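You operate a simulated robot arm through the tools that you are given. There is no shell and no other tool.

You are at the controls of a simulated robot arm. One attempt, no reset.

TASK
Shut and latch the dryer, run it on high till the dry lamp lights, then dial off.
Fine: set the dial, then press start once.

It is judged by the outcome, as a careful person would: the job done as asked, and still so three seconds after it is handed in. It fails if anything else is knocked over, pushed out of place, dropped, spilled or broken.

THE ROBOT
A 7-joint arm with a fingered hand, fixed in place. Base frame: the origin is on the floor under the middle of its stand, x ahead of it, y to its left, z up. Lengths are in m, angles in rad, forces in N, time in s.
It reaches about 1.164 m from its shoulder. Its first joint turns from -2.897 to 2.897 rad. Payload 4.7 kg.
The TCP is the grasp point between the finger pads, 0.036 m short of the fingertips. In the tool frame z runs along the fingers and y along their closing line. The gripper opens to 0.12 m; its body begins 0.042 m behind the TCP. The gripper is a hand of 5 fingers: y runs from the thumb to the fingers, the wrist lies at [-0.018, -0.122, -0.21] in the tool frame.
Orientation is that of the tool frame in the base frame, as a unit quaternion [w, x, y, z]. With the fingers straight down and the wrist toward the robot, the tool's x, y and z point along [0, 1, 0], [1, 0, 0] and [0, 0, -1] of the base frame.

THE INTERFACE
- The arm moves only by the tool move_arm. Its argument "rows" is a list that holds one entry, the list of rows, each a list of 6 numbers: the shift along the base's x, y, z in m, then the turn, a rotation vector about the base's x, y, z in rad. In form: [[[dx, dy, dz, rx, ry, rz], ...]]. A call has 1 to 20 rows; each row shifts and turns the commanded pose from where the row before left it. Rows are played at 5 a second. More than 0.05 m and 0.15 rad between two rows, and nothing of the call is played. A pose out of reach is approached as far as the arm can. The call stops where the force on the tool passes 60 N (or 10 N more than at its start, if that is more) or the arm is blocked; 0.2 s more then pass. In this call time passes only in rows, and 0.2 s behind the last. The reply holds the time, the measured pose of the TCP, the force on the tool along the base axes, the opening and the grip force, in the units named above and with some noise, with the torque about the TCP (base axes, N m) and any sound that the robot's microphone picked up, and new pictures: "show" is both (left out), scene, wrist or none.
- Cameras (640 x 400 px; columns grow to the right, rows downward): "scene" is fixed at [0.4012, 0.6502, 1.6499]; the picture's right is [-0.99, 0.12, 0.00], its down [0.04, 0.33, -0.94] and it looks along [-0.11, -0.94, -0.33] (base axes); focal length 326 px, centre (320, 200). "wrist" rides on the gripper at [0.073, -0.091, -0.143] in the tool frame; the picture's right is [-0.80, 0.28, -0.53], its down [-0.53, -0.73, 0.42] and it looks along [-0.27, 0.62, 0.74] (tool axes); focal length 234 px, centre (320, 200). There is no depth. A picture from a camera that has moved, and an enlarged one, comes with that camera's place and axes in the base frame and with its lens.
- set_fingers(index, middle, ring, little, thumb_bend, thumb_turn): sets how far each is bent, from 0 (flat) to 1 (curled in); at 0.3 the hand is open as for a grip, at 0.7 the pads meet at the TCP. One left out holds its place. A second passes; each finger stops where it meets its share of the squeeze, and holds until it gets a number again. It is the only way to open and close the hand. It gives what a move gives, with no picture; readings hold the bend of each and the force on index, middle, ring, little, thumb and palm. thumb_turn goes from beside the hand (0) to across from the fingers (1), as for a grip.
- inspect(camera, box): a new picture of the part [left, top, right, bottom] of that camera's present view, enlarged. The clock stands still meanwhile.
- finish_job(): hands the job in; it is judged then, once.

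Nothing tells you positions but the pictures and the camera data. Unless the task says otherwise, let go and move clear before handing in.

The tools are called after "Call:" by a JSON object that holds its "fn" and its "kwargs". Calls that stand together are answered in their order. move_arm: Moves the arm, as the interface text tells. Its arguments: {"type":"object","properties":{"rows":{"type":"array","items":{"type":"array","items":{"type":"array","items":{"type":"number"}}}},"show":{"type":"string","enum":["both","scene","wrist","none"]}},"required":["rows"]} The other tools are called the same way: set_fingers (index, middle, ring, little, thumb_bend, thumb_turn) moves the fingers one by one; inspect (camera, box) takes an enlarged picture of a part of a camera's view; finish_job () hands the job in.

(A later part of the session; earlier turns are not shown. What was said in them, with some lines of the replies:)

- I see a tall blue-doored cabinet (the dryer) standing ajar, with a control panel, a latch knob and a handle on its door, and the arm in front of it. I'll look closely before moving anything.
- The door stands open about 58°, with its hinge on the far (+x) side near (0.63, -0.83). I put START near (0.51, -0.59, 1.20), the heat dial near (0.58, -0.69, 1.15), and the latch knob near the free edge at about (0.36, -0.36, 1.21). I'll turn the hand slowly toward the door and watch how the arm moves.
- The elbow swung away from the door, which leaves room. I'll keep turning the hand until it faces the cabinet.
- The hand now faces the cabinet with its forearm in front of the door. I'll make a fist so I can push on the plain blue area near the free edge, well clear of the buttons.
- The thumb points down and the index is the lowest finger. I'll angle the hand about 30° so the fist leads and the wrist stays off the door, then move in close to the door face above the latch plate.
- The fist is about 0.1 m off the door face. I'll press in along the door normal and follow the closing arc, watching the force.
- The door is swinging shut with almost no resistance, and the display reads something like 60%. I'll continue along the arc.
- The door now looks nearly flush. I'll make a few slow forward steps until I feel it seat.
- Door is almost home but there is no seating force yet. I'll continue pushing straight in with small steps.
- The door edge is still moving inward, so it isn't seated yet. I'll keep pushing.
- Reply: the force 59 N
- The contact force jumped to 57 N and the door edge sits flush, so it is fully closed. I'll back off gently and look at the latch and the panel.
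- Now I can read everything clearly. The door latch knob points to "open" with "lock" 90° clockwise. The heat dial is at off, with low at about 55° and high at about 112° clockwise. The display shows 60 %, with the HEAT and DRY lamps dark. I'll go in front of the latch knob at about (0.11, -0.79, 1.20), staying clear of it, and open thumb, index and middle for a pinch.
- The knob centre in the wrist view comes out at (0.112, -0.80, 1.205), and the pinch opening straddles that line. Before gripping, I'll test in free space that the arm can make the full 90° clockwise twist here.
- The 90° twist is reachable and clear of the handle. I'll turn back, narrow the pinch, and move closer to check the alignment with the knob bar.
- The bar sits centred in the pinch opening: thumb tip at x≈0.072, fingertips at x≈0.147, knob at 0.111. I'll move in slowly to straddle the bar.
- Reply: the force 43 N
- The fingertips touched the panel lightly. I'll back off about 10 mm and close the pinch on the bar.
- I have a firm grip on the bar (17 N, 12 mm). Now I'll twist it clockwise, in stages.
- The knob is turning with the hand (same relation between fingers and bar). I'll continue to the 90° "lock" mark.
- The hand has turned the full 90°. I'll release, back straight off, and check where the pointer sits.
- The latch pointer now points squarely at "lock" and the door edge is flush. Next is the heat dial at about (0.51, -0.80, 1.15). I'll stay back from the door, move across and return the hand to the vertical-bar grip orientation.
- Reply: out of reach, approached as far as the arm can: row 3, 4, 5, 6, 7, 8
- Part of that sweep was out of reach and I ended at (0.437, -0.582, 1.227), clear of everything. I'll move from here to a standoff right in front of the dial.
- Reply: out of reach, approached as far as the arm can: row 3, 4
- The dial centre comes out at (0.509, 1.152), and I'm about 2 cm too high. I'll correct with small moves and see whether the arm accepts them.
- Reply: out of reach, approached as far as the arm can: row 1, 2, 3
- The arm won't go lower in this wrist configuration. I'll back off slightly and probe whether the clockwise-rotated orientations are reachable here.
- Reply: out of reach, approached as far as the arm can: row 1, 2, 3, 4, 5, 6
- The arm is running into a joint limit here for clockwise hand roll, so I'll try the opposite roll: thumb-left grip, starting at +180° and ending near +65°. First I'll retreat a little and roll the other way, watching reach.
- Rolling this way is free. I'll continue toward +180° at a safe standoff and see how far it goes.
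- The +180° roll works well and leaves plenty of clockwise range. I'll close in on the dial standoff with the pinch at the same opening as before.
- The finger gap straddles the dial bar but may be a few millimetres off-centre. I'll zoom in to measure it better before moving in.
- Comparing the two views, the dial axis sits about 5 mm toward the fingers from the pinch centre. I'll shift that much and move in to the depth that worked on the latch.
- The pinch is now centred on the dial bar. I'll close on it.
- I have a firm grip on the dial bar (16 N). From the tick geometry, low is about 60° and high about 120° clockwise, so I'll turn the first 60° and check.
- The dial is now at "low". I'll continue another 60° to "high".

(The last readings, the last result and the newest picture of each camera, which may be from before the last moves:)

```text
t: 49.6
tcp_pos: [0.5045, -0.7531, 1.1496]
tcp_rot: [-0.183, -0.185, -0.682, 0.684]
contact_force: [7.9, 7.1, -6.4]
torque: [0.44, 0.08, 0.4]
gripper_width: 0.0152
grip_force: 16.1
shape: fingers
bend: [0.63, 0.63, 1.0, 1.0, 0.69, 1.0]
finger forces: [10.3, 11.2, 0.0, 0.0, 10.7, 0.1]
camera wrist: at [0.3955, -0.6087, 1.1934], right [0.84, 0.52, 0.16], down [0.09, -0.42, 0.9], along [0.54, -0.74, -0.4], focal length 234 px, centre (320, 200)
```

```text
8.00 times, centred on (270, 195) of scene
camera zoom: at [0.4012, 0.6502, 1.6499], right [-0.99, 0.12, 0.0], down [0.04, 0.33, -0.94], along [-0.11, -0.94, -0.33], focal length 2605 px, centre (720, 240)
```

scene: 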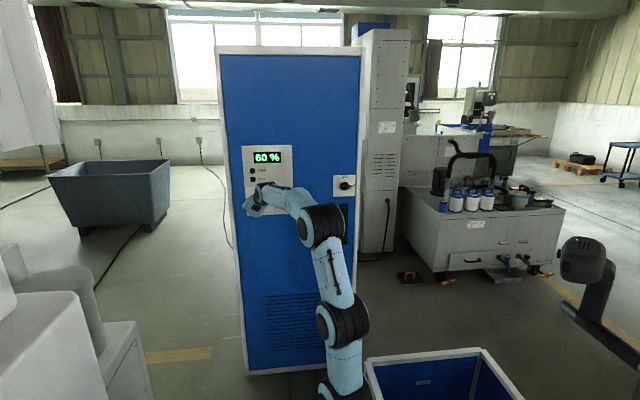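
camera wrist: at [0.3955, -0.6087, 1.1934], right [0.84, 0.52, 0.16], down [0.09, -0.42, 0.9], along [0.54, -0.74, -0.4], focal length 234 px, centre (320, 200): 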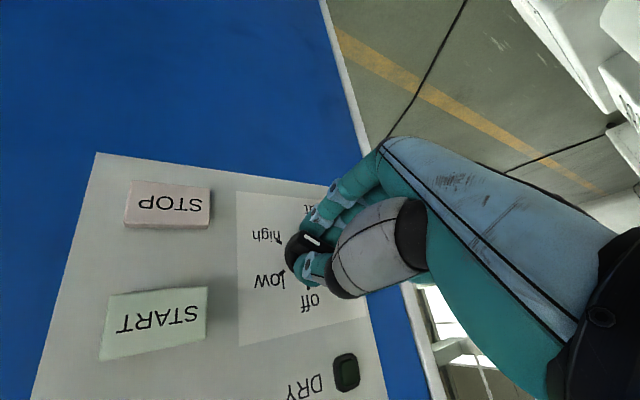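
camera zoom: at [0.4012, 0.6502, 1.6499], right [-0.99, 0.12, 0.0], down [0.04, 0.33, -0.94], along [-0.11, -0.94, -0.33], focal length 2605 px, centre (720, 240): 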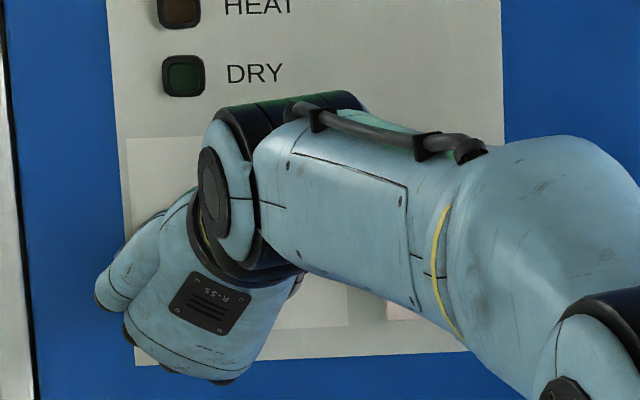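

The "high" tick now sits exactly where the "off" tick sat relative to the hand at the start, so the dial is on high. I'll release and back straight off to verify.

Call:
{"fn": "set_fingers", "kwargs": {"index": 0.52, "middle": 0.52, "thumb_bend": 0.52}}

Call:
{"fn": "move_arm", "kwargs": {"rows": [[[0, 0.02, 0, 0, 0, 0], [0, 0.03, 0, 0, 0, 0], [0, 0.04, 0, 0, 0, 0], [0, 0.04, 0.03, 0, 0, 0], [-0.02, 0.02, 0.04, 0, 0, 0], [-0.02, 0.0, 0.05, 0, 0, 0]]]}}

Call:
{"fn": "inspect", "kwargs": {"camera": "wrist", "box": [0, 0, 640, 400]}}

Call:
{"fn": "inspect", "kwargs": {"camera": "scene", "box": [230, 170, 310, 220]}}

```text
t: 50.6
tcp_pos: [0.5027, -0.7527, 1.1515]
tcp_rot: [-0.183, -0.183, -0.682, 0.684]
contact_force: [0.1, 0.7, -0.6]
torque: [0.02, 0.01, 0.0]
gripper_width: 0.0566
grip_force: 0.2
shape: fingers
bend: [0.52, 0.52, 1.0, 1.0, 0.52, 1.0]
finger forces: [0.0, 0.0, 0.1, 0.1, 0.1, 0.0]
```

```text
refused: row 6 steps farther than a row can; nothing moved
```

```text
1.00 times, centred on (320, 200) of wrist (not enlarged: the box is as wide or as high as the picture)
camera zoom: at [0.3948, -0.609, 1.1937], right [0.84, 0.52, 0.16], down [0.09, -0.42, 0.9], along [0.54, -0.74, -0.4], focal length 234 px, centre (320, 200)
```

zoom: 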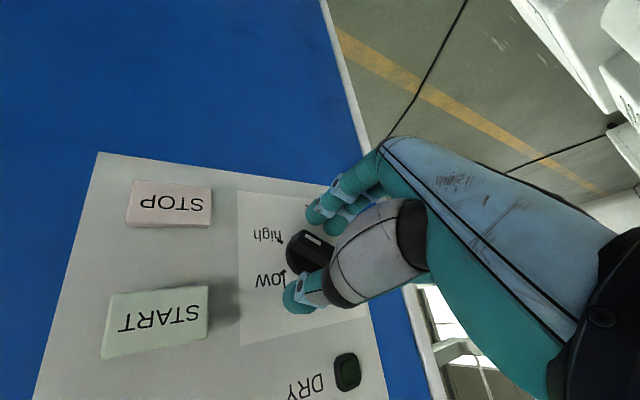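

```text
8.00 times, centred on (270, 195) of scene
camera zoom: at [0.4012, 0.6502, 1.6499], right [-0.99, 0.12, 0.0], down [0.04, 0.33, -0.94], along [-0.11, -0.94, -0.33], focal length 2605 px, centre (720, 240)
```

zoom: 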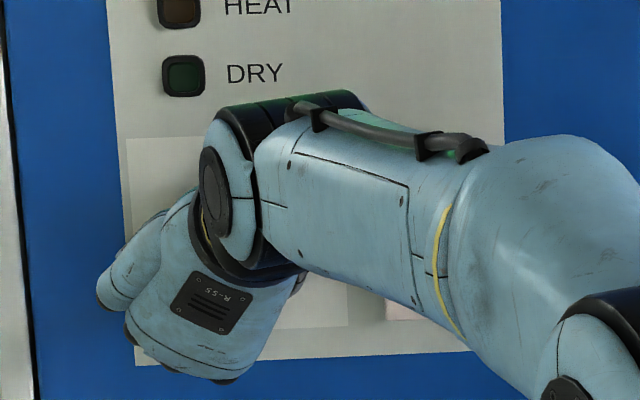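

Released cleanly and the pointer is at the "high" tick. Now I'll back off and view the panel.

Call:
{"fn": "move_arm", "kwargs": {"rows": [[[0, 0.02, 0, 0, 0, 0], [0, 0.03, 0, 0, 0, 0], [0, 0.04, 0, 0, 0, 0], [-0.01, 0.03, 0.02, 0, 0, 0], [-0.02, 0.01, 0.03, 0, 0, 0], [-0.02, 0.0, 0.03, 0, 0, 0]]]}}

Call:
{"fn": "inspect", "kwargs": {"camera": "wrist", "box": [0, 150, 320, 350]}}

```text
t: 52.0
tcp_pos: [0.454, -0.6214, 1.2327]
tcp_rot: [-0.184, -0.184, -0.682, 0.683]
contact_force: [0.6, -0.3, -0.9]
torque: [-0.03, 0.01, -0.03]
gripper_width: 0.0565
grip_force: 0.0
shape: fingers
bend: [0.52, 0.52, 1.0, 1.0, 0.52, 1.0]
finger forces: [0.0, 0.1, 0.0, 0.0, 0.0, 0.1]
camera wrist: at [0.3452, -0.4784, 1.2762], right [0.84, 0.52, 0.16], down [0.09, -0.42, 0.9], along [0.54, -0.74, -0.4], focal length 234 px, centre (320, 200)
```

scene: 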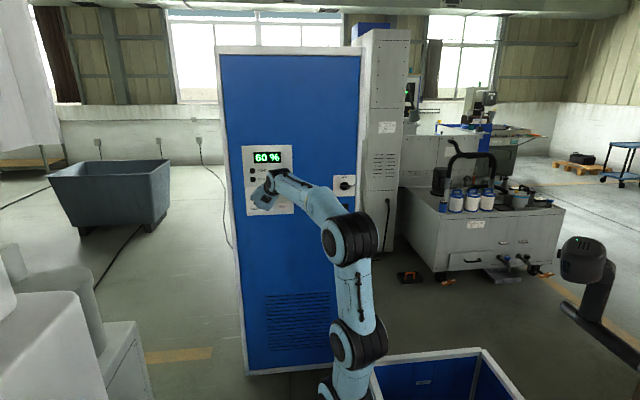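
wrist: 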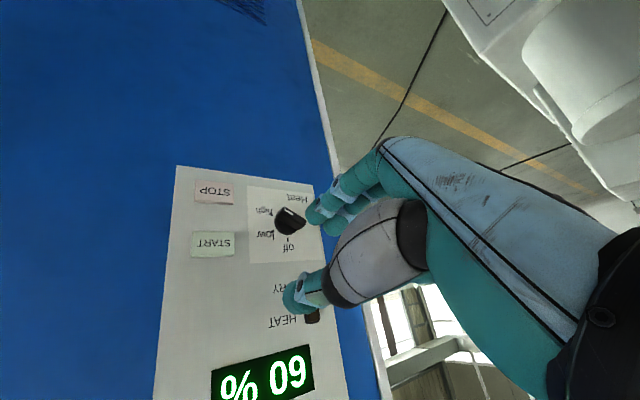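

```text
2.00 times, centred on (160, 250) of wrist
camera zoom: at [0.3452, -0.4784, 1.2762], right [0.84, 0.52, 0.16], down [0.09, -0.42, 0.9], along [0.54, -0.74, -0.4], focal length 468 px, centre (640, 100)
```

zoom: 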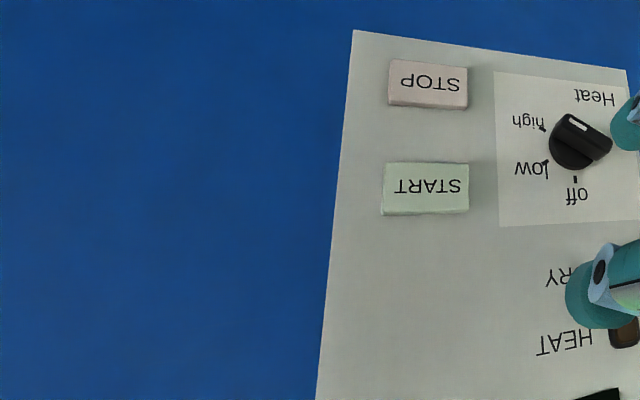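

The arm still blocks the scene camera's view of the dial. I'll form a pointing index finger with the other fingers curled and the thumb aside, then move in front of START and check both.

Call:
{"fn": "set_fingers", "kwargs": {"index": 0.68, "middle": 1, "ring": 1, "little": 1, "thumb_bend": 0.6, "thumb_turn": 0}}

Call:
{"fn": "move_arm", "kwargs": {"rows": [[[-0.024, -0.01, -0.014, 0, 0, 0], [-0.023, -0.01, -0.014, 0, 0, 0], [0, -0.02, 0, 0, 0, 0]]]}}

Call:
{"fn": "inspect", "kwargs": {"camera": "wrist", "box": [160, 100, 480, 300]}}

Call:
{"fn": "inspect", "kwargs": {"camera": "scene", "box": [230, 150, 310, 200]}}

```text
t: 53.0
tcp_pos: [0.4539, -0.6225, 1.2332]
tcp_rot: [-0.183, -0.184, -0.682, 0.684]
contact_force: [-0.8, 0.0, 0.2]
torque: [-0.04, 0.0, 0.02]
gripper_width: 0.1215
grip_force: 0.0
shape: fingers
bend: [0.68, 1.0, 1.0, 1.0, 0.6, 0.0]
finger forces: [0.0, 0.0, 0.0, 0.0, 0.0, 0.0]
```

```text
t: 53.8
tcp_pos: [0.4062, -0.6607, 1.2035]
tcp_rot: [-0.184, -0.183, -0.681, 0.685]
contact_force: [-0.1, 0.9, 0.9]
torque: [0.06, -0.01, 0.01]
gripper_width: 0.1215
grip_force: 0.0
shape: fingers
bend: [0.68, 1.0, 1.0, 1.0, 0.6, 0.0]
finger forces: [0.0, 0.1, 0.0, 0.1, 0.0, 0.1]
camera wrist: at [0.2979, -0.518, 1.2464], right [0.84, 0.52, 0.16], down [0.09, -0.42, 0.9], along [0.54, -0.74, -0.4], focal length 234 px, centre (320, 200)
```

scene: 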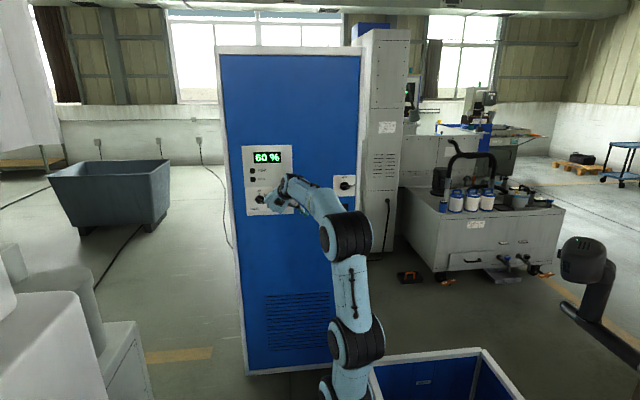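
wrist: 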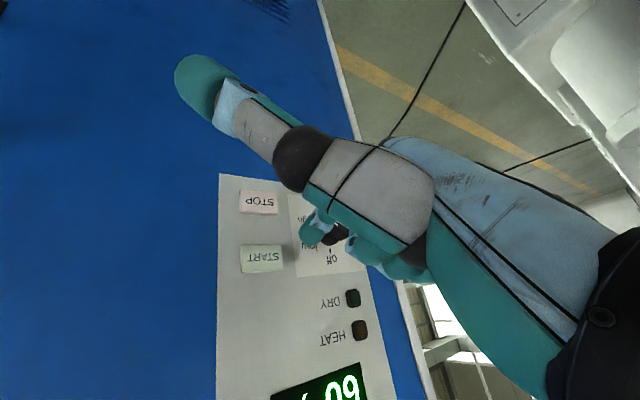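

```text
2.00 times, centred on (320, 200) of wrist
camera zoom: at [0.2979, -0.518, 1.2464], right [0.84, 0.52, 0.16], down [0.09, -0.42, 0.9], along [0.54, -0.74, -0.4], focal length 468 px, centre (320, 200)
```

zoom: 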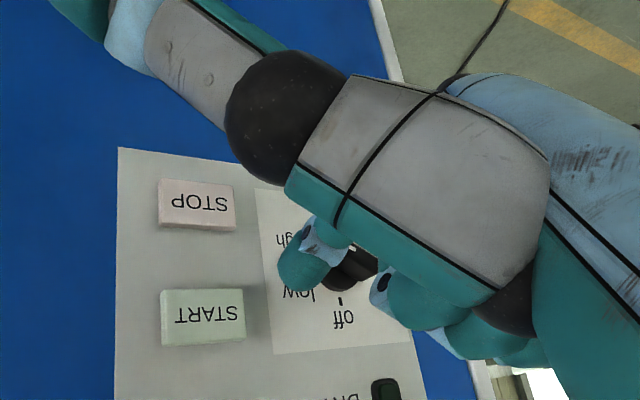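

```text
8.00 times, centred on (270, 175) of scene
camera zoom: at [0.4012, 0.6502, 1.6499], right [-0.99, 0.12, 0.0], down [0.04, 0.33, -0.94], along [-0.11, -0.94, -0.33], focal length 2605 px, centre (720, 400)
```

zoom: 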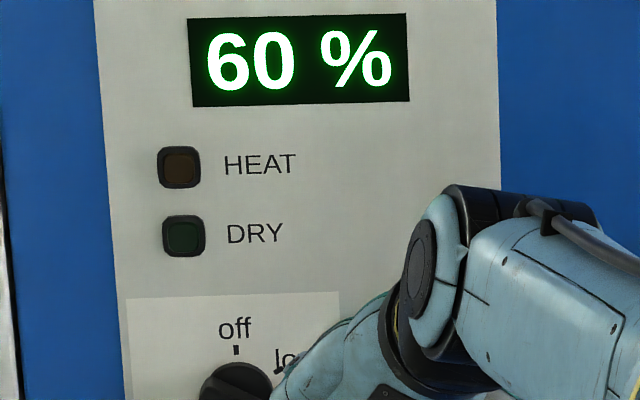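

The index tip is at about (0.409, 1.188), nearly lined up with START at about (0.401, 1.188). Let me verify the dial pointer from the scene camera before pressing.

Call:
{"fn": "inspect", "kwargs": {"camera": "scene", "box": [245, 183, 285, 208]}}

Call:
{"fn": "inspect", "kwargs": {"camera": "wrist", "box": [290, 210, 370, 260]}}

```text
16.00 times, centred on (265, 196) of scene
camera zoom: at [0.4012, 0.6502, 1.6499], right [-0.99, 0.12, 0.0], down [0.04, 0.33, -0.94], along [-0.11, -0.94, -0.33], focal length 5209 px, centre (1200, 272)
```

zoom: 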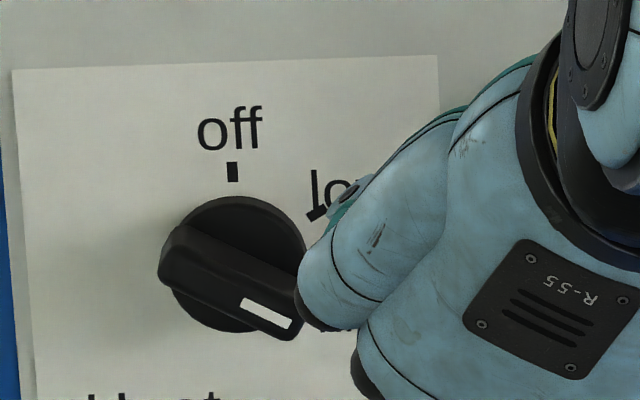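

```text
8.00 times, centred on (330, 235) of wrist
camera zoom: at [0.2979, -0.518, 1.2464], right [0.84, 0.52, 0.16], down [0.09, -0.42, 0.9], along [0.54, -0.74, -0.4], focal length 1873 px, centre (240, -80)
```

zoom: 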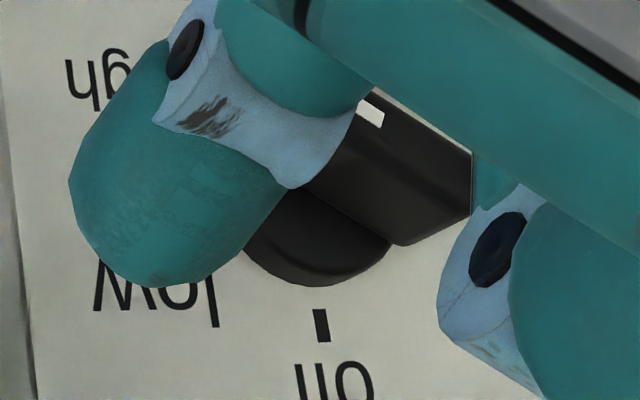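

The pointer reads about 118–120°, matching the "high" tick. I'll now align on START and approach to just short of contact.

Call:
{"fn": "move_arm", "kwargs": {"rows": [[[-0.008, -0.015, 0, 0, 0, 0], [0, -0.025, 0, 0, 0, 0], [0, -0.02, 0, 0, 0, 0]]]}}

Call:
{"fn": "inspect", "kwargs": {"camera": "wrist", "box": [200, 180, 360, 280]}}

Call:
{"fn": "inspect", "kwargs": {"camera": "scene", "box": [250, 170, 330, 220]}}

```text
t: 54.6
tcp_pos: [0.3974, -0.7241, 1.2038]
tcp_rot: [-0.183, -0.184, -0.682, 0.684]
contact_force: [-0.1, -0.7, 0.6]
torque: [0.06, -0.02, 0.01]
gripper_width: 0.1216
grip_force: 0.1
shape: fingers
bend: [0.68, 1.0, 1.0, 1.0, 0.6, 0.0]
finger forces: [0.1, 0.0, 0.0, 0.0, 0.0, 0.1]
camera wrist: at [0.2891, -0.5801, 1.2469], right [0.84, 0.52, 0.16], down [0.09, -0.42, 0.9], along [0.54, -0.74, -0.4], focal length 234 px, centre (320, 200)
```

scene: 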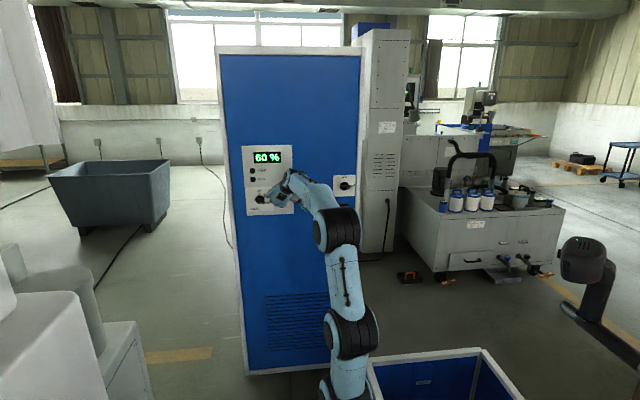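
wrist: 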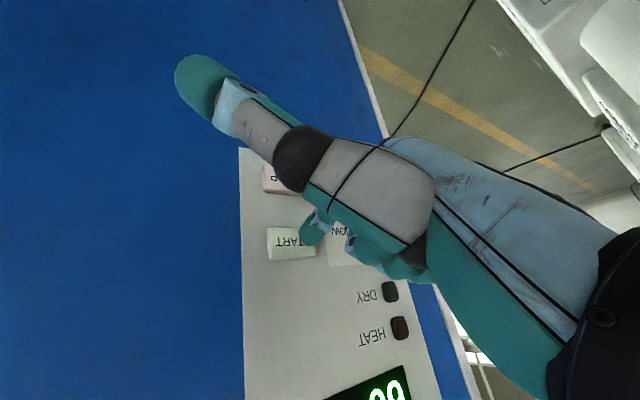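

```text
4.00 times, centred on (280, 230) of wrist
camera zoom: at [0.2891, -0.5801, 1.2469], right [0.84, 0.52, 0.16], down [0.09, -0.42, 0.9], along [0.54, -0.74, -0.4], focal length 937 px, centre (480, 80)
```

zoom: 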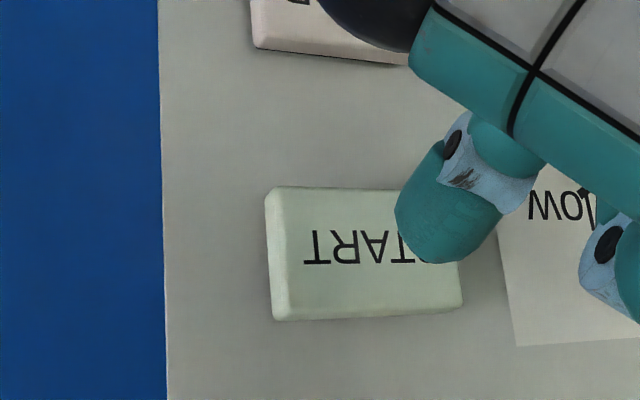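

```text
8.00 times, centred on (290, 195) of scene
camera zoom: at [0.4012, 0.6502, 1.6499], right [-0.99, 0.12, 0.0], down [0.04, 0.33, -0.94], along [-0.11, -0.94, -0.33], focal length 2605 px, centre (560, 240)
```

zoom: 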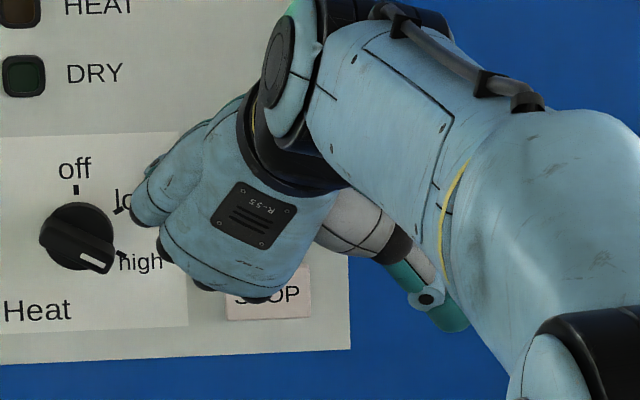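

The dial pointer clearly sits on "high", and the fingertip should land within about 4 mm of START's centre. I'll press with small steps now.

Call:
{"fn": "move_arm", "kwargs": {"rows": [[[0, -0.008, 0, 0, 0, 0], [0, -0.006, 0, 0, 0, 0], [0, -0.004, 0, 0, 0, 0]]], "show": "wrist"}}

```text
t: 55.4
tcp_pos: [0.398, -0.7412, 1.2035]
tcp_rot: [-0.183, -0.185, -0.682, 0.684]
contact_force: [-0.5, -0.5, -0.4]
torque: [-0.03, -0.01, 0.0]
gripper_width: 0.1219
grip_force: 0.2
shape: fingers
bend: [0.68, 1.0, 1.0, 1.0, 0.6, 0.0]
finger forces: [0.0, 0.1, 0.0, 0.0, 0.0, 0.0]
camera wrist: at [0.2896, -0.5979, 1.2462], right [0.84, 0.52, 0.16], down [0.09, -0.42, 0.9], along [0.54, -0.74, -0.4], focal length 234 px, centre (320, 200)
```

wrist: 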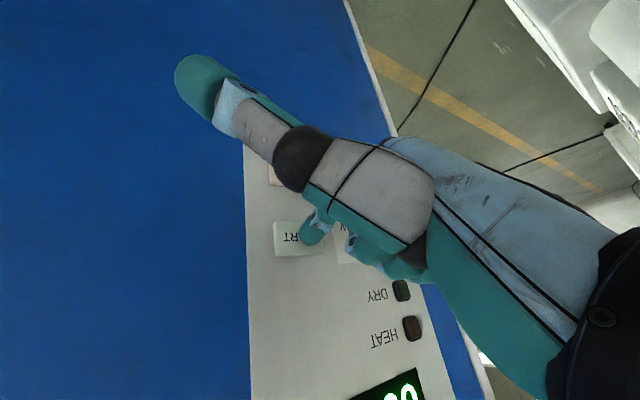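

Call:
{"fn": "move_arm", "kwargs": {"rows": [[[0, -0.004, 0, 0, 0, 0], [0, -0.003, 0, 0, 0, 0]]], "show": "wrist"}}

Call:
{"fn": "inspect", "kwargs": {"camera": "wrist", "box": [200, 180, 360, 280]}}

```text
t: 56.0
tcp_pos: [0.3971, -0.7473, 1.2024]
tcp_rot: [-0.183, -0.183, -0.682, 0.684]
contact_force: [-0.1, 0.4, 0.8]
torque: [-0.01, 0.01, 0.02]
gripper_width: 0.1217
grip_force: 0.4
shape: fingers
bend: [0.68, 1.0, 1.0, 1.0, 0.6, 0.0]
finger forces: [0.0, 0.0, 0.0, 0.1, 0.0, 0.0]
camera wrist: at [0.2894, -0.6044, 1.2461], right [0.84, 0.52, 0.16], down [0.09, -0.42, 0.9], along [0.54, -0.74, -0.4], focal length 234 px, centre (320, 200)
```

wrist: 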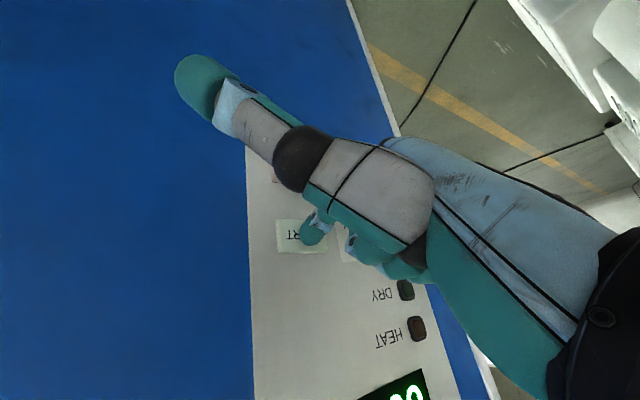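

```text
4.00 times, centred on (280, 230) of wrist
camera zoom: at [0.2894, -0.6044, 1.2461], right [0.84, 0.52, 0.16], down [0.09, -0.42, 0.9], along [0.54, -0.74, -0.4], focal length 937 px, centre (480, 80)
```

zoom: 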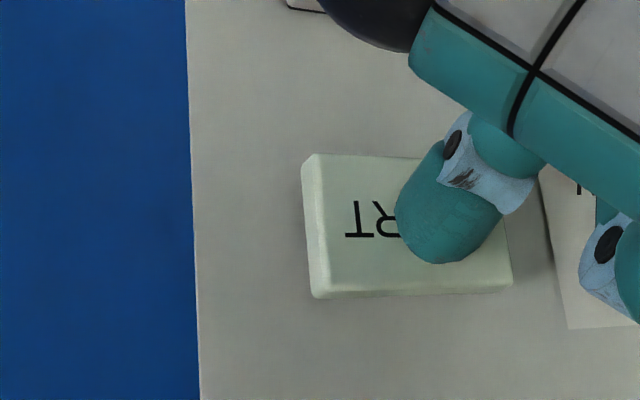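

The finger is over the button's centre with no contact yet. I'll take a few more small steps.

Call:
{"fn": "move_arm", "kwargs": {"rows": [[[0, -0.003, 0, 0, 0, 0], [0, -0.003, 0, 0, 0, 0]]], "show": "scene"}}

Call:
{"fn": "inspect", "kwargs": {"camera": "scene", "box": [230, 140, 310, 190]}}

```text
t: 56.6
tcp_pos: [0.3982, -0.7535, 1.2029]
tcp_rot: [-0.184, -0.183, -0.682, 0.684]
contact_force: [0.5, 6.1, -1.4]
torque: [0.16, 0.02, 0.01]
gripper_width: 0.1214
grip_force: 3.3
shape: fingers
bend: [0.69, 1.0, 1.0, 1.0, 0.6, 0.0]
finger forces: [6.4, 0.1, 0.1, 0.0, 0.0, 0.0]
heard: click
```

scene: 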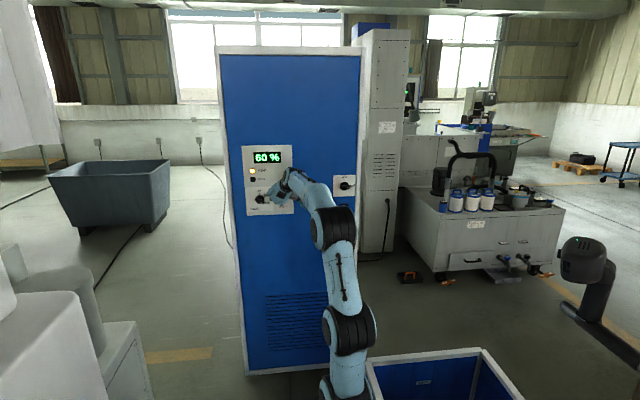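

```text
8.00 times, centred on (270, 165) of scene
camera zoom: at [0.4012, 0.6502, 1.6499], right [-0.99, 0.12, 0.0], down [0.04, 0.33, -0.94], along [-0.11, -0.94, -0.33], focal length 2605 px, centre (720, 480)
```

zoom: 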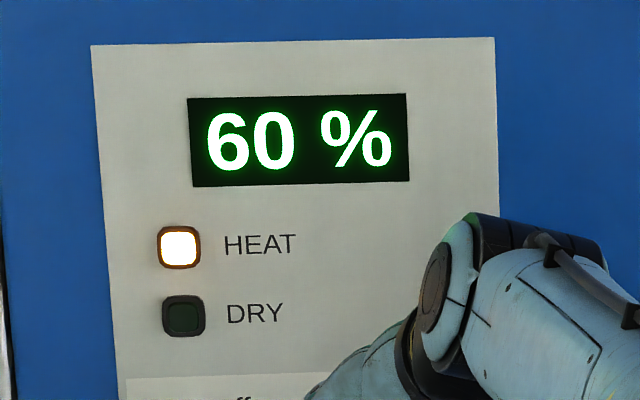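

A click was heard and the HEAT lamp is lit, so the dryer is running. I'll pull the finger straight back and go to a standoff at the dial while it runs.

Call:
{"fn": "move_arm", "kwargs": {"rows": [[[0, 0.01, 0, 0, 0, 0], [0, 0.03, 0, 0, 0, 0], [0, 0.04, 0, 0, 0, 0], [0.0, 0.03, 0.0, 0, 0, 0]]], "show": "scene"}}

Call:
{"fn": "inspect", "kwargs": {"camera": "scene", "box": [230, 140, 310, 190]}}

```text
t: 57.6
tcp_pos: [0.3976, -0.642, 1.2026]
tcp_rot: [-0.182, -0.184, -0.682, 0.684]
contact_force: [0.9, 0.1, -0.4]
torque: [-0.09, -0.02, -0.03]
gripper_width: 0.1214
grip_force: 0.1
shape: fingers
bend: [0.68, 1.0, 1.0, 1.0, 0.6, 0.0]
finger forces: [0.0, 0.1, 0.0, 0.0, 0.1, 0.0]
```

scene: 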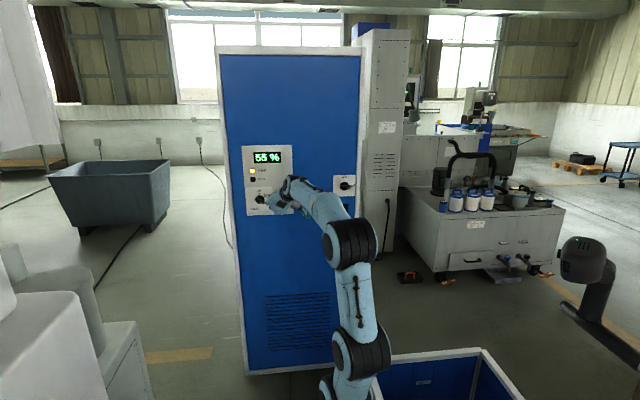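

```text
8.00 times, centred on (270, 165) of scene
camera zoom: at [0.4012, 0.6502, 1.6499], right [-0.99, 0.12, 0.0], down [0.04, 0.33, -0.94], along [-0.11, -0.94, -0.33], focal length 2605 px, centre (720, 480)
```

zoom: 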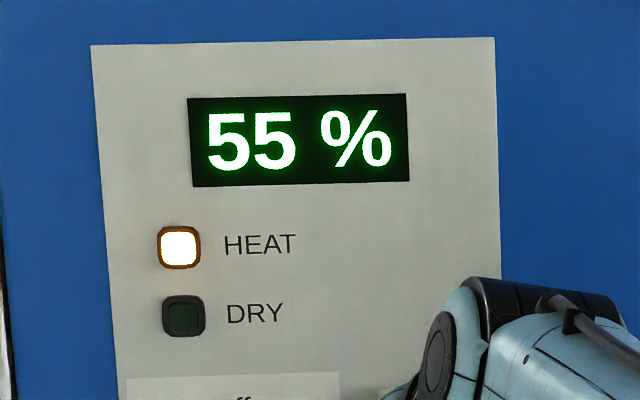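

The humidity reading is dropping (55 %). I'll re-form the pinch and pre-position in front of the dial.

Call:
{"fn": "set_fingers", "kwargs": {"index": 0.5, "middle": 0.5, "thumb_bend": 0.5, "thumb_turn": 1}}

Call:
{"fn": "move_arm", "kwargs": {"rows": [[[0.025, 0, -0.01, 0, 0, 0], [0.03, 0, -0.015, 0, 0, 0], [0.03, -0.01, -0.015, 0, 0, 0], [0.0214, -0.02, -0.0126, 0, 0, 0], [0, -0.018, 0, 0, 0, 0]]]}}

Call:
{"fn": "inspect", "kwargs": {"camera": "wrist", "box": [160, 150, 480, 350]}}

Call:
{"fn": "inspect", "kwargs": {"camera": "scene", "box": [230, 140, 310, 190]}}

```text
t: 58.6
tcp_pos: [0.3976, -0.6424, 1.2026]
tcp_rot: [-0.184, -0.184, -0.681, 0.684]
contact_force: [-0.8, -0.7, -0.3]
torque: [0.03, 0.0, 0.01]
gripper_width: 0.0625
grip_force: 0.2
shape: fingers
bend: [0.5, 0.5, 1.0, 1.0, 0.5, 1.0]
finger forces: [0.0, 0.1, 0.0, 0.0, 0.0, 0.0]
```

```text
t: 59.8
tcp_pos: [0.5069, -0.6907, 1.1487]
tcp_rot: [-0.184, -0.183, -0.681, 0.684]
contact_force: [-0.2, 0.0, -0.5]
torque: [0.06, -0.01, 0.03]
gripper_width: 0.0624
grip_force: 0.1
shape: fingers
bend: [0.5, 0.5, 1.0, 1.0, 0.5, 1.0]
finger forces: [0.0, 0.1, 0.1, 0.0, 0.1, 0.0]
camera wrist: at [0.3971, -0.548, 1.1922], right [0.84, 0.52, 0.16], down [0.09, -0.42, 0.9], along [0.54, -0.74, -0.4], focal length 234 px, centre (320, 200)
```

scene: 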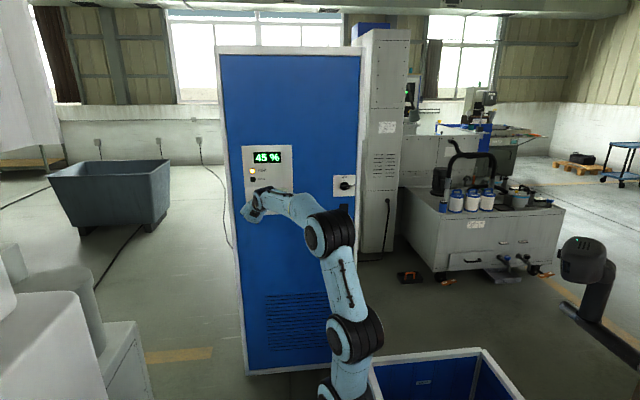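
wrist: 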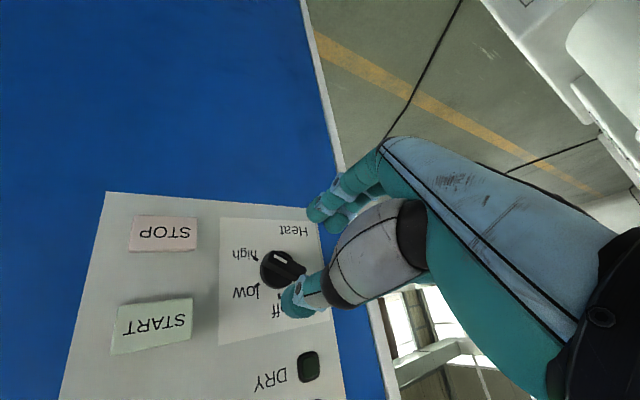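

```text
2.00 times, centred on (320, 250) of wrist
camera zoom: at [0.3971, -0.548, 1.1922], right [0.84, 0.52, 0.16], down [0.09, -0.42, 0.9], along [0.54, -0.74, -0.4], focal length 468 px, centre (320, 100)
```

zoom: 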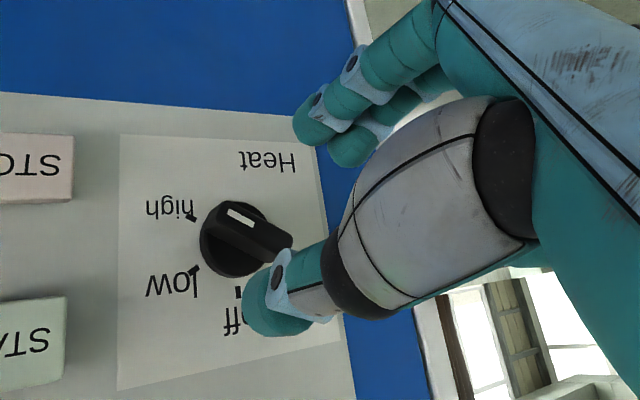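

```text
8.00 times, centred on (270, 165) of scene
camera zoom: at [0.4012, 0.6502, 1.6499], right [-0.99, 0.12, 0.0], down [0.04, 0.33, -0.94], along [-0.11, -0.94, -0.33], focal length 2605 px, centre (720, 480)
```

zoom: 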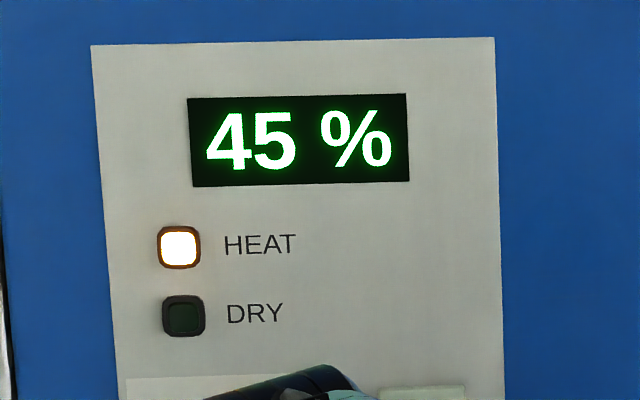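

Humidity is at 45 % and falling about 4.5 % per second. The pinch is lined up with the bar, so I'll advance to straddle it without touching and wait for the DRY lamp.

Call:
{"fn": "move_arm", "kwargs": {"rows": [[[0, -0.02, 0, 0, 0, 0], [0, -0.02, 0, 0, 0, 0], [0, -0.015, 0, 0, 0, 0], [0, -0.006, 0, 0, 0, 0]]]}}

Call:
{"fn": "inspect", "kwargs": {"camera": "wrist", "box": [160, 150, 480, 350]}}

Call:
{"fn": "inspect", "kwargs": {"camera": "scene", "box": [230, 140, 310, 190]}}

```text
t: 60.8
tcp_pos: [0.506, -0.7524, 1.151]
tcp_rot: [-0.183, -0.184, -0.682, 0.684]
contact_force: [0.3, -0.6, -0.3]
torque: [0.0, 0.01, 0.02]
gripper_width: 0.0625
grip_force: 0.1
shape: fingers
bend: [0.5, 0.5, 1.0, 1.0, 0.5, 1.0]
finger forces: [0.0, 0.0, 0.0, 0.1, 0.1, 0.0]
camera wrist: at [0.3966, -0.6095, 1.1928], right [0.84, 0.52, 0.16], down [0.09, -0.42, 0.9], along [0.54, -0.74, -0.4], focal length 234 px, centre (320, 200)
```

scene: 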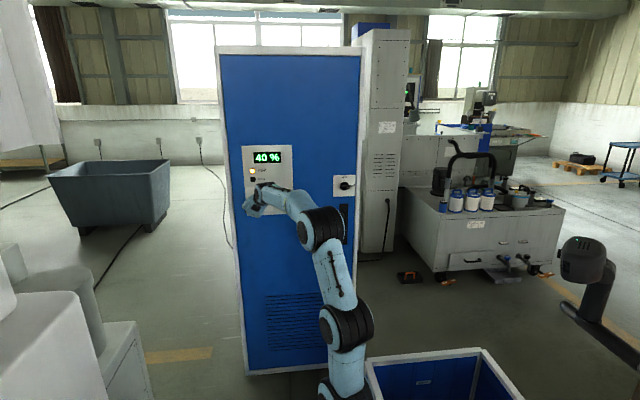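
wrist: 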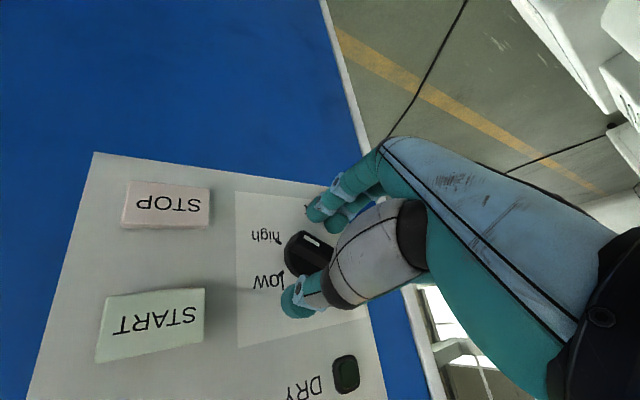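

```text
2.00 times, centred on (320, 250) of wrist
camera zoom: at [0.3966, -0.6095, 1.1928], right [0.84, 0.52, 0.16], down [0.09, -0.42, 0.9], along [0.54, -0.74, -0.4], focal length 468 px, centre (320, 100)
```

zoom: 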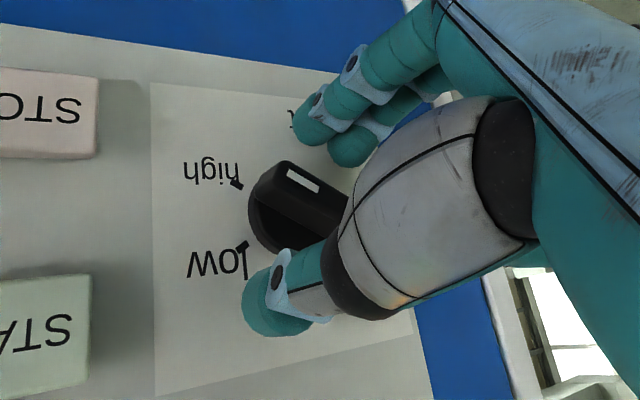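

```text
8.00 times, centred on (270, 165) of scene
camera zoom: at [0.4012, 0.6502, 1.6499], right [-0.99, 0.12, 0.0], down [0.04, 0.33, -0.94], along [-0.11, -0.94, -0.33], focal length 2605 px, centre (720, 480)
```

zoom: 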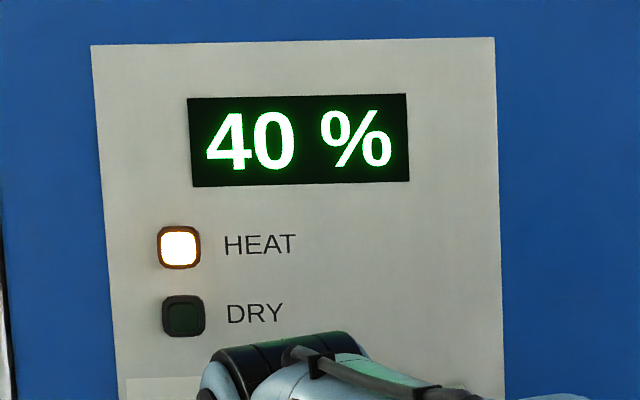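

It reads 40 % and the DRY lamp is still dark. I'll hold still and watch.

Call:
{"fn": "move_arm", "kwargs": {"rows": [[[0, 0, 0, 0, 0, 0], [0, 0, 0, 0, 0, 0], [0, 0, 0, 0, 0, 0], [0, 0, 0, 0, 0, 0], [0, 0, 0, 0, 0, 0], [0, 0, 0, 0, 0, 0], [0, 0, 0, 0, 0, 0], [0, 0, 0, 0, 0, 0]]], "show": "scene"}}

Call:
{"fn": "inspect", "kwargs": {"camera": "scene", "box": [230, 140, 310, 190]}}

```text
t: 62.6
tcp_pos: [0.5046, -0.7535, 1.1513]
tcp_rot: [-0.182, -0.184, -0.682, 0.684]
contact_force: [0.2, 0.1, 0.6]
torque: [-0.01, 0.0, -0.01]
gripper_width: 0.0625
grip_force: 0.0
shape: fingers
bend: [0.5, 0.5, 1.0, 1.0, 0.5, 1.0]
finger forces: [0.0, 0.0, 0.1, 0.0, 0.0, 0.0]
```

scene: 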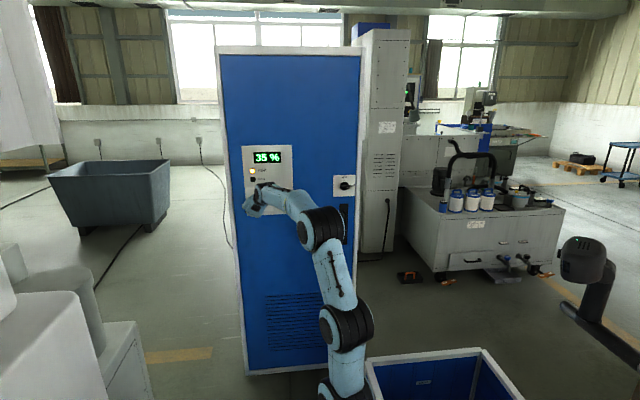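

```text
8.00 times, centred on (270, 165) of scene
camera zoom: at [0.4012, 0.6502, 1.6499], right [-0.99, 0.12, 0.0], down [0.04, 0.33, -0.94], along [-0.11, -0.94, -0.33], focal length 2605 px, centre (720, 480)
```

zoom: 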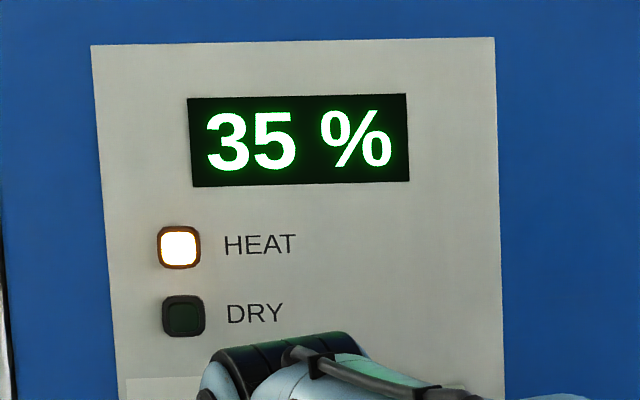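

Call:
{"fn": "move_arm", "kwargs": {"rows": [[[0, 0, 0, 0, 0, 0], [0, 0, 0, 0, 0, 0], [0, 0, 0, 0, 0, 0], [0, 0, 0, 0, 0, 0], [0, 0, 0, 0, 0, 0], [0, 0, 0, 0, 0, 0], [0, 0, 0, 0, 0, 0], [0, 0, 0, 0, 0, 0]]], "show": "scene"}}

Call:
{"fn": "inspect", "kwargs": {"camera": "scene", "box": [230, 140, 310, 190]}}

```text
t: 64.4
tcp_pos: [0.505, -0.7524, 1.1505]
tcp_rot: [-0.183, -0.184, -0.682, 0.684]
contact_force: [0.4, -0.2, -0.2]
torque: [0.0, -0.01, 0.0]
gripper_width: 0.0628
grip_force: 0.1
shape: fingers
bend: [0.5, 0.5, 1.0, 1.0, 0.5, 1.0]
finger forces: [0.0, 0.0, 0.0, 0.1, 0.0, 0.1]
```

scene: 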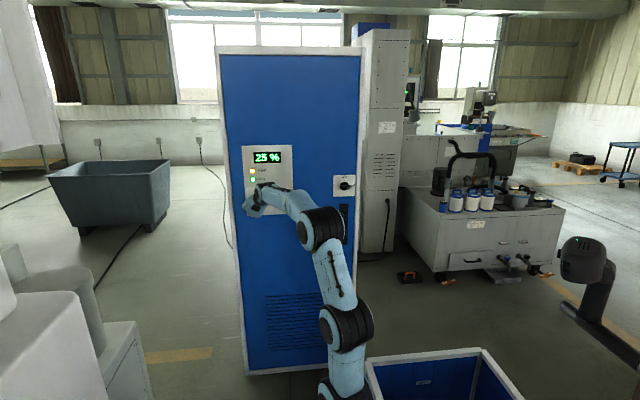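

```text
8.00 times, centred on (270, 165) of scene
camera zoom: at [0.4012, 0.6502, 1.6499], right [-0.99, 0.12, 0.0], down [0.04, 0.33, -0.94], along [-0.11, -0.94, -0.33], focal length 2605 px, centre (720, 480)
```

zoom: 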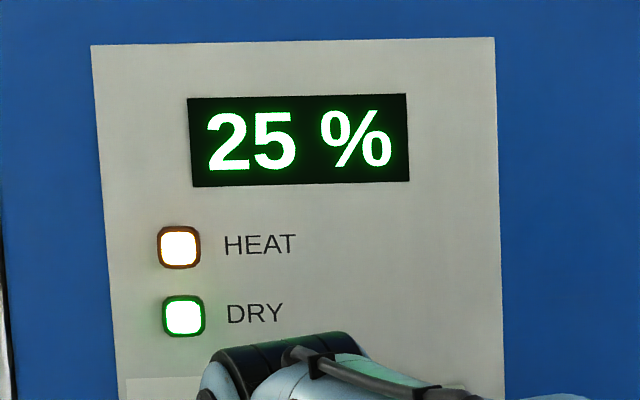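

The DRY lamp is lit at 25 %. I'll grip the dial and turn it back to off now.

Call:
{"fn": "set_fingers", "kwargs": {"index": 0.75, "middle": 0.75, "thumb_bend": 0.75}}

Call:
{"fn": "move_arm", "kwargs": {"rows": [[[0, 0, 0, 0, 0.14, 0], [0, 0, 0, 0, 0.14, 0], [0, 0, 0, 0, 0.14, 0], [0, 0, 0, 0, 0.14, 0], [0, 0, 0, 0, 0.14, 0], [0, 0, 0, 0, 0.14, 0], [0, 0, 0, 0, 0.14, 0], [0, 0, 0, 0, 0.14, 0], [0, 0, 0, 0, 0.14, 0], [0, 0, 0, 0, 0.14, 0], [0, 0, 0, 0, 0.14, 0], [0, 0, 0, 0, 0.14, 0], [0, 0, 0, 0, 0.14, 0], [0, 0, 0, 0, 0.14, 0], [0, 0, 0, 0, 0.134, 0]]]}}

Call:
{"fn": "inspect", "kwargs": {"camera": "wrist", "box": [160, 150, 480, 350]}}

Call:
{"fn": "inspect", "kwargs": {"camera": "scene", "box": [230, 150, 310, 200]}}

```text
t: 65.4
tcp_pos: [0.5053, -0.7528, 1.1488]
tcp_rot: [-0.184, -0.182, -0.682, 0.684]
contact_force: [5.3, 5.4, -5.7]
torque: [0.28, 0.06, 0.29]
gripper_width: 0.0165
grip_force: 15.6
shape: fingers
bend: [0.64, 0.65, 1.0, 1.0, 0.67, 1.0]
finger forces: [9.1, 10.0, 0.0, 0.1, 10.8, 0.0]
```

```text
t: 68.6
tcp_pos: [0.5033, -0.7536, 1.1496]
tcp_rot: [0.499, 0.501, -0.499, 0.501]
contact_force: [-8.1, 10.6, -8.0]
torque: [0.31, -0.08, -0.47]
gripper_width: 0.017
grip_force: 17.6
shape: fingers
bend: [0.63, 0.64, 1.0, 1.0, 0.68, 1.0]
finger forces: [12.1, 11.7, 0.0, 0.0, 10.3, 0.0]
camera wrist: at [0.5952, -0.6092, 1.2238], right [-0.28, 0.52, -0.8], down [0.73, -0.42, -0.53], along [-0.62, -0.74, -0.27], focal length 234 px, centre (320, 200)
```

scene: 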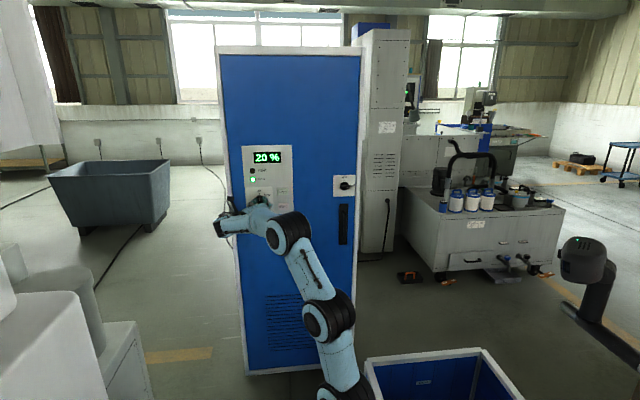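
wrist: 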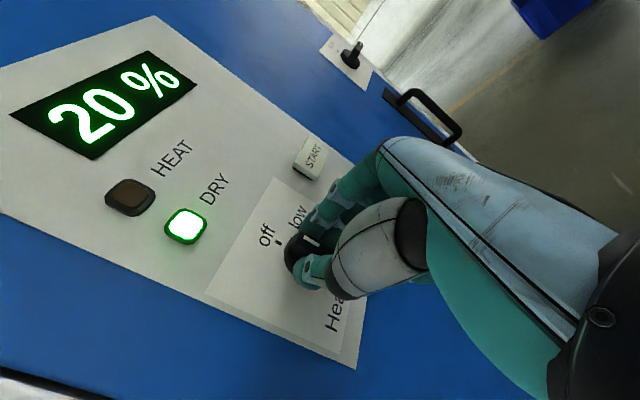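

```text
2.00 times, centred on (320, 250) of wrist
camera zoom: at [0.5952, -0.6092, 1.2238], right [-0.28, 0.52, -0.8], down [0.73, -0.42, -0.53], along [-0.62, -0.74, -0.27], focal length 468 px, centre (320, 100)
```

zoom: 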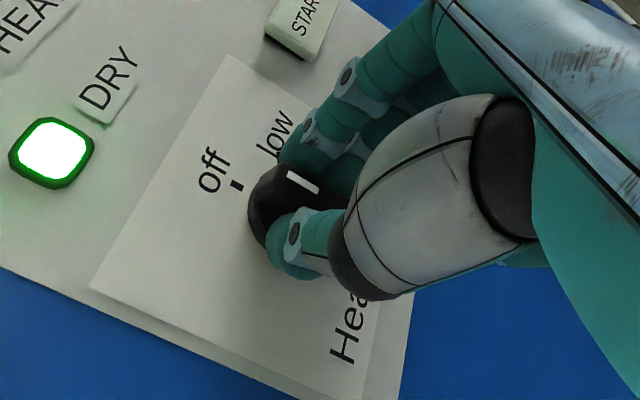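

```text
8.00 times, centred on (270, 175) of scene
camera zoom: at [0.4012, 0.6502, 1.6499], right [-0.99, 0.12, 0.0], down [0.04, 0.33, -0.94], along [-0.11, -0.94, -0.33], focal length 2605 px, centre (720, 400)
```

zoom: 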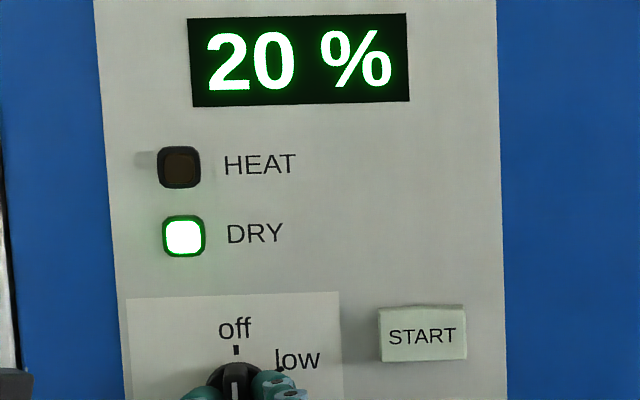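

The HEAT lamp is out, DRY stays lit, and the bar is back in line with "off". I'll release, back straight away and verify.

Call:
{"fn": "set_fingers", "kwargs": {"index": 0.52, "middle": 0.52, "thumb_bend": 0.52}}

Call:
{"fn": "move_arm", "kwargs": {"rows": [[[0, 0.02, 0, 0, 0, 0], [0, 0.03, 0, 0, 0, 0], [0, 0.04, 0, 0, 0, 0], [0, 0.04, 0, 0, 0, 0], [0, 0.04, 0, 0, 0, 0], [0, 0.04, 0, 0, 0, 0]]]}}

Call:
{"fn": "inspect", "kwargs": {"camera": "scene", "box": [230, 150, 310, 200]}}

Call:
{"fn": "inspect", "kwargs": {"camera": "scene", "box": [245, 183, 285, 208]}}

Call:
{"fn": "inspect", "kwargs": {"camera": "scene", "box": [310, 150, 390, 200]}}

```text
t: 69.6
tcp_pos: [0.5049, -0.7531, 1.1506]
tcp_rot: [0.499, 0.501, -0.499, 0.501]
contact_force: [-0.6, -0.1, 0.6]
torque: [-0.01, -0.02, 0.0]
gripper_width: 0.0563
grip_force: 0.1
shape: fingers
bend: [0.52, 0.52, 1.0, 1.0, 0.52, 1.0]
finger forces: [0.0, 0.0, 0.0, 0.0, 0.1, 0.0]
```

```text
t: 71.0
tcp_pos: [0.5052, -0.5423, 1.1486]
tcp_rot: [0.498, 0.501, -0.5, 0.501]
contact_force: [0.7, -0.7, -0.5]
torque: [-0.07, 0.05, -0.01]
gripper_width: 0.0562
grip_force: 0.2
shape: fingers
bend: [0.52, 0.52, 1.0, 1.0, 0.52, 1.0]
finger forces: [0.0, 0.0, 0.1, 0.0, 0.0, 0.1]
camera wrist: at [0.5959, -0.398, 1.2222], right [-0.28, 0.53, -0.8], down [0.73, -0.42, -0.53], along [-0.62, -0.74, -0.27], focal length 234 px, centre (320, 200)
```

scene: 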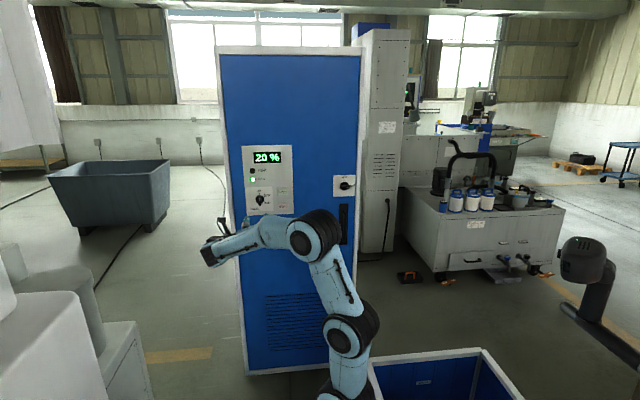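
wrist: 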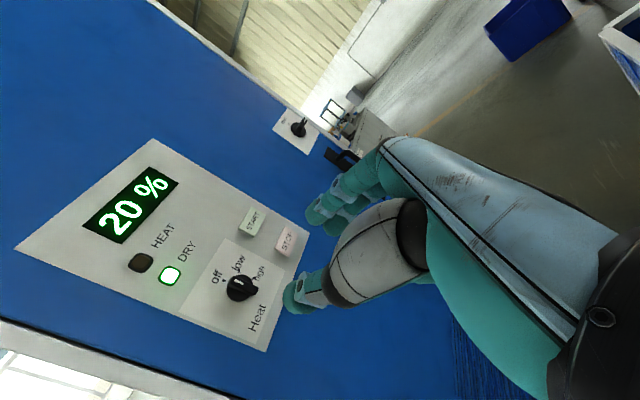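

```text
8.00 times, centred on (270, 175) of scene
camera zoom: at [0.4012, 0.6502, 1.6499], right [-0.99, 0.12, 0.0], down [0.04, 0.33, -0.94], along [-0.11, -0.94, -0.33], focal length 2605 px, centre (720, 400)
```

zoom: 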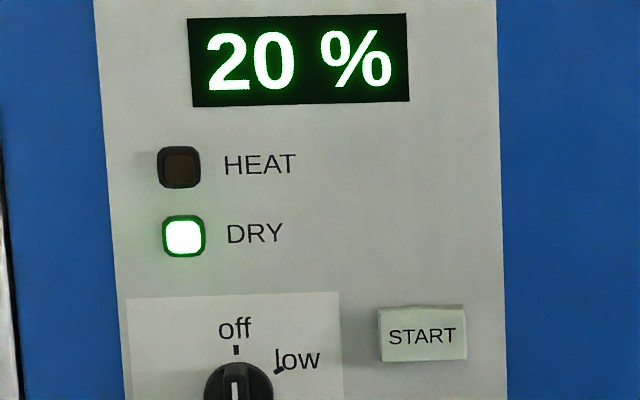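

```text
16.00 times, centred on (265, 196) of scene
camera zoom: at [0.4012, 0.6502, 1.6499], right [-0.99, 0.12, 0.0], down [0.04, 0.33, -0.94], along [-0.11, -0.94, -0.33], focal length 5209 px, centre (1200, 272)
```

zoom: 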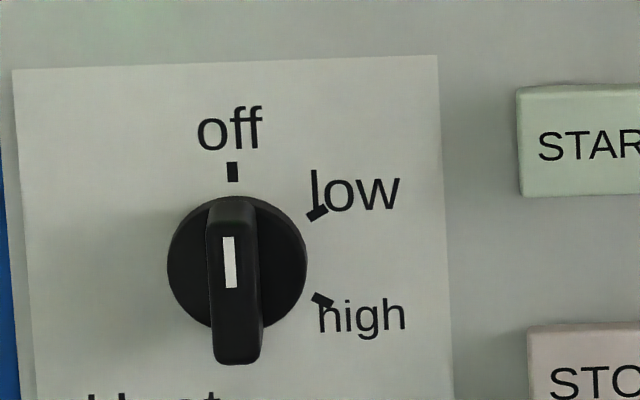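

```text
8.00 times, centred on (350, 175) of scene
camera zoom: at [0.4012, 0.6502, 1.6499], right [-0.99, 0.12, 0.0], down [0.04, 0.33, -0.94], along [-0.11, -0.94, -0.33], focal length 2605 px, centre (80, 400)
```

zoom: 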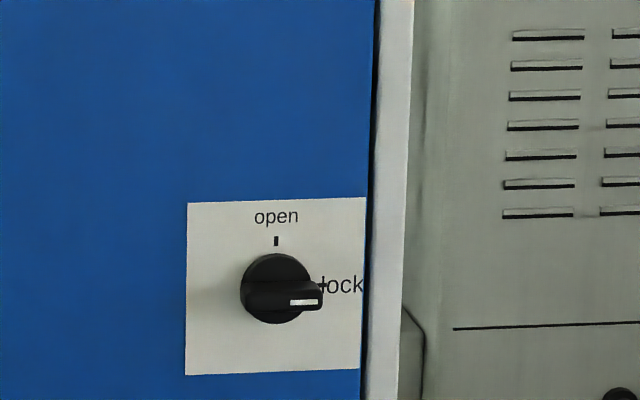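

Everything checks out. The door is flush with the latch on "lock", the dial is back on "off", HEAT is out and DRY is lit at 20 %. The hand is well clear, so I'll hand the job in.

Call:
{"fn": "finish_job", "kwargs": {}}

```text
The job is handed in.
```

The dryer is shut and latched, it ran on high until the DRY lamp lit, and the dial is back at off. I've handed the job in.

- **Door:** pushed closed until it seated, then the latch knob turned to "lock". I did not pull the handle to test the latch.
- **Run:** dial set to high, then START pressed once. There was one click and the HEAT lamp came on.
- **Dry:** the display fell from 60 % to 25 %, and I saw the DRY lamp lit at that reading.
- **Off:** after I turned the dial back to off, HEAT went out and DRY stayed lit at 20 %.

The hand is clear of the door, and I saw nothing else disturbed.
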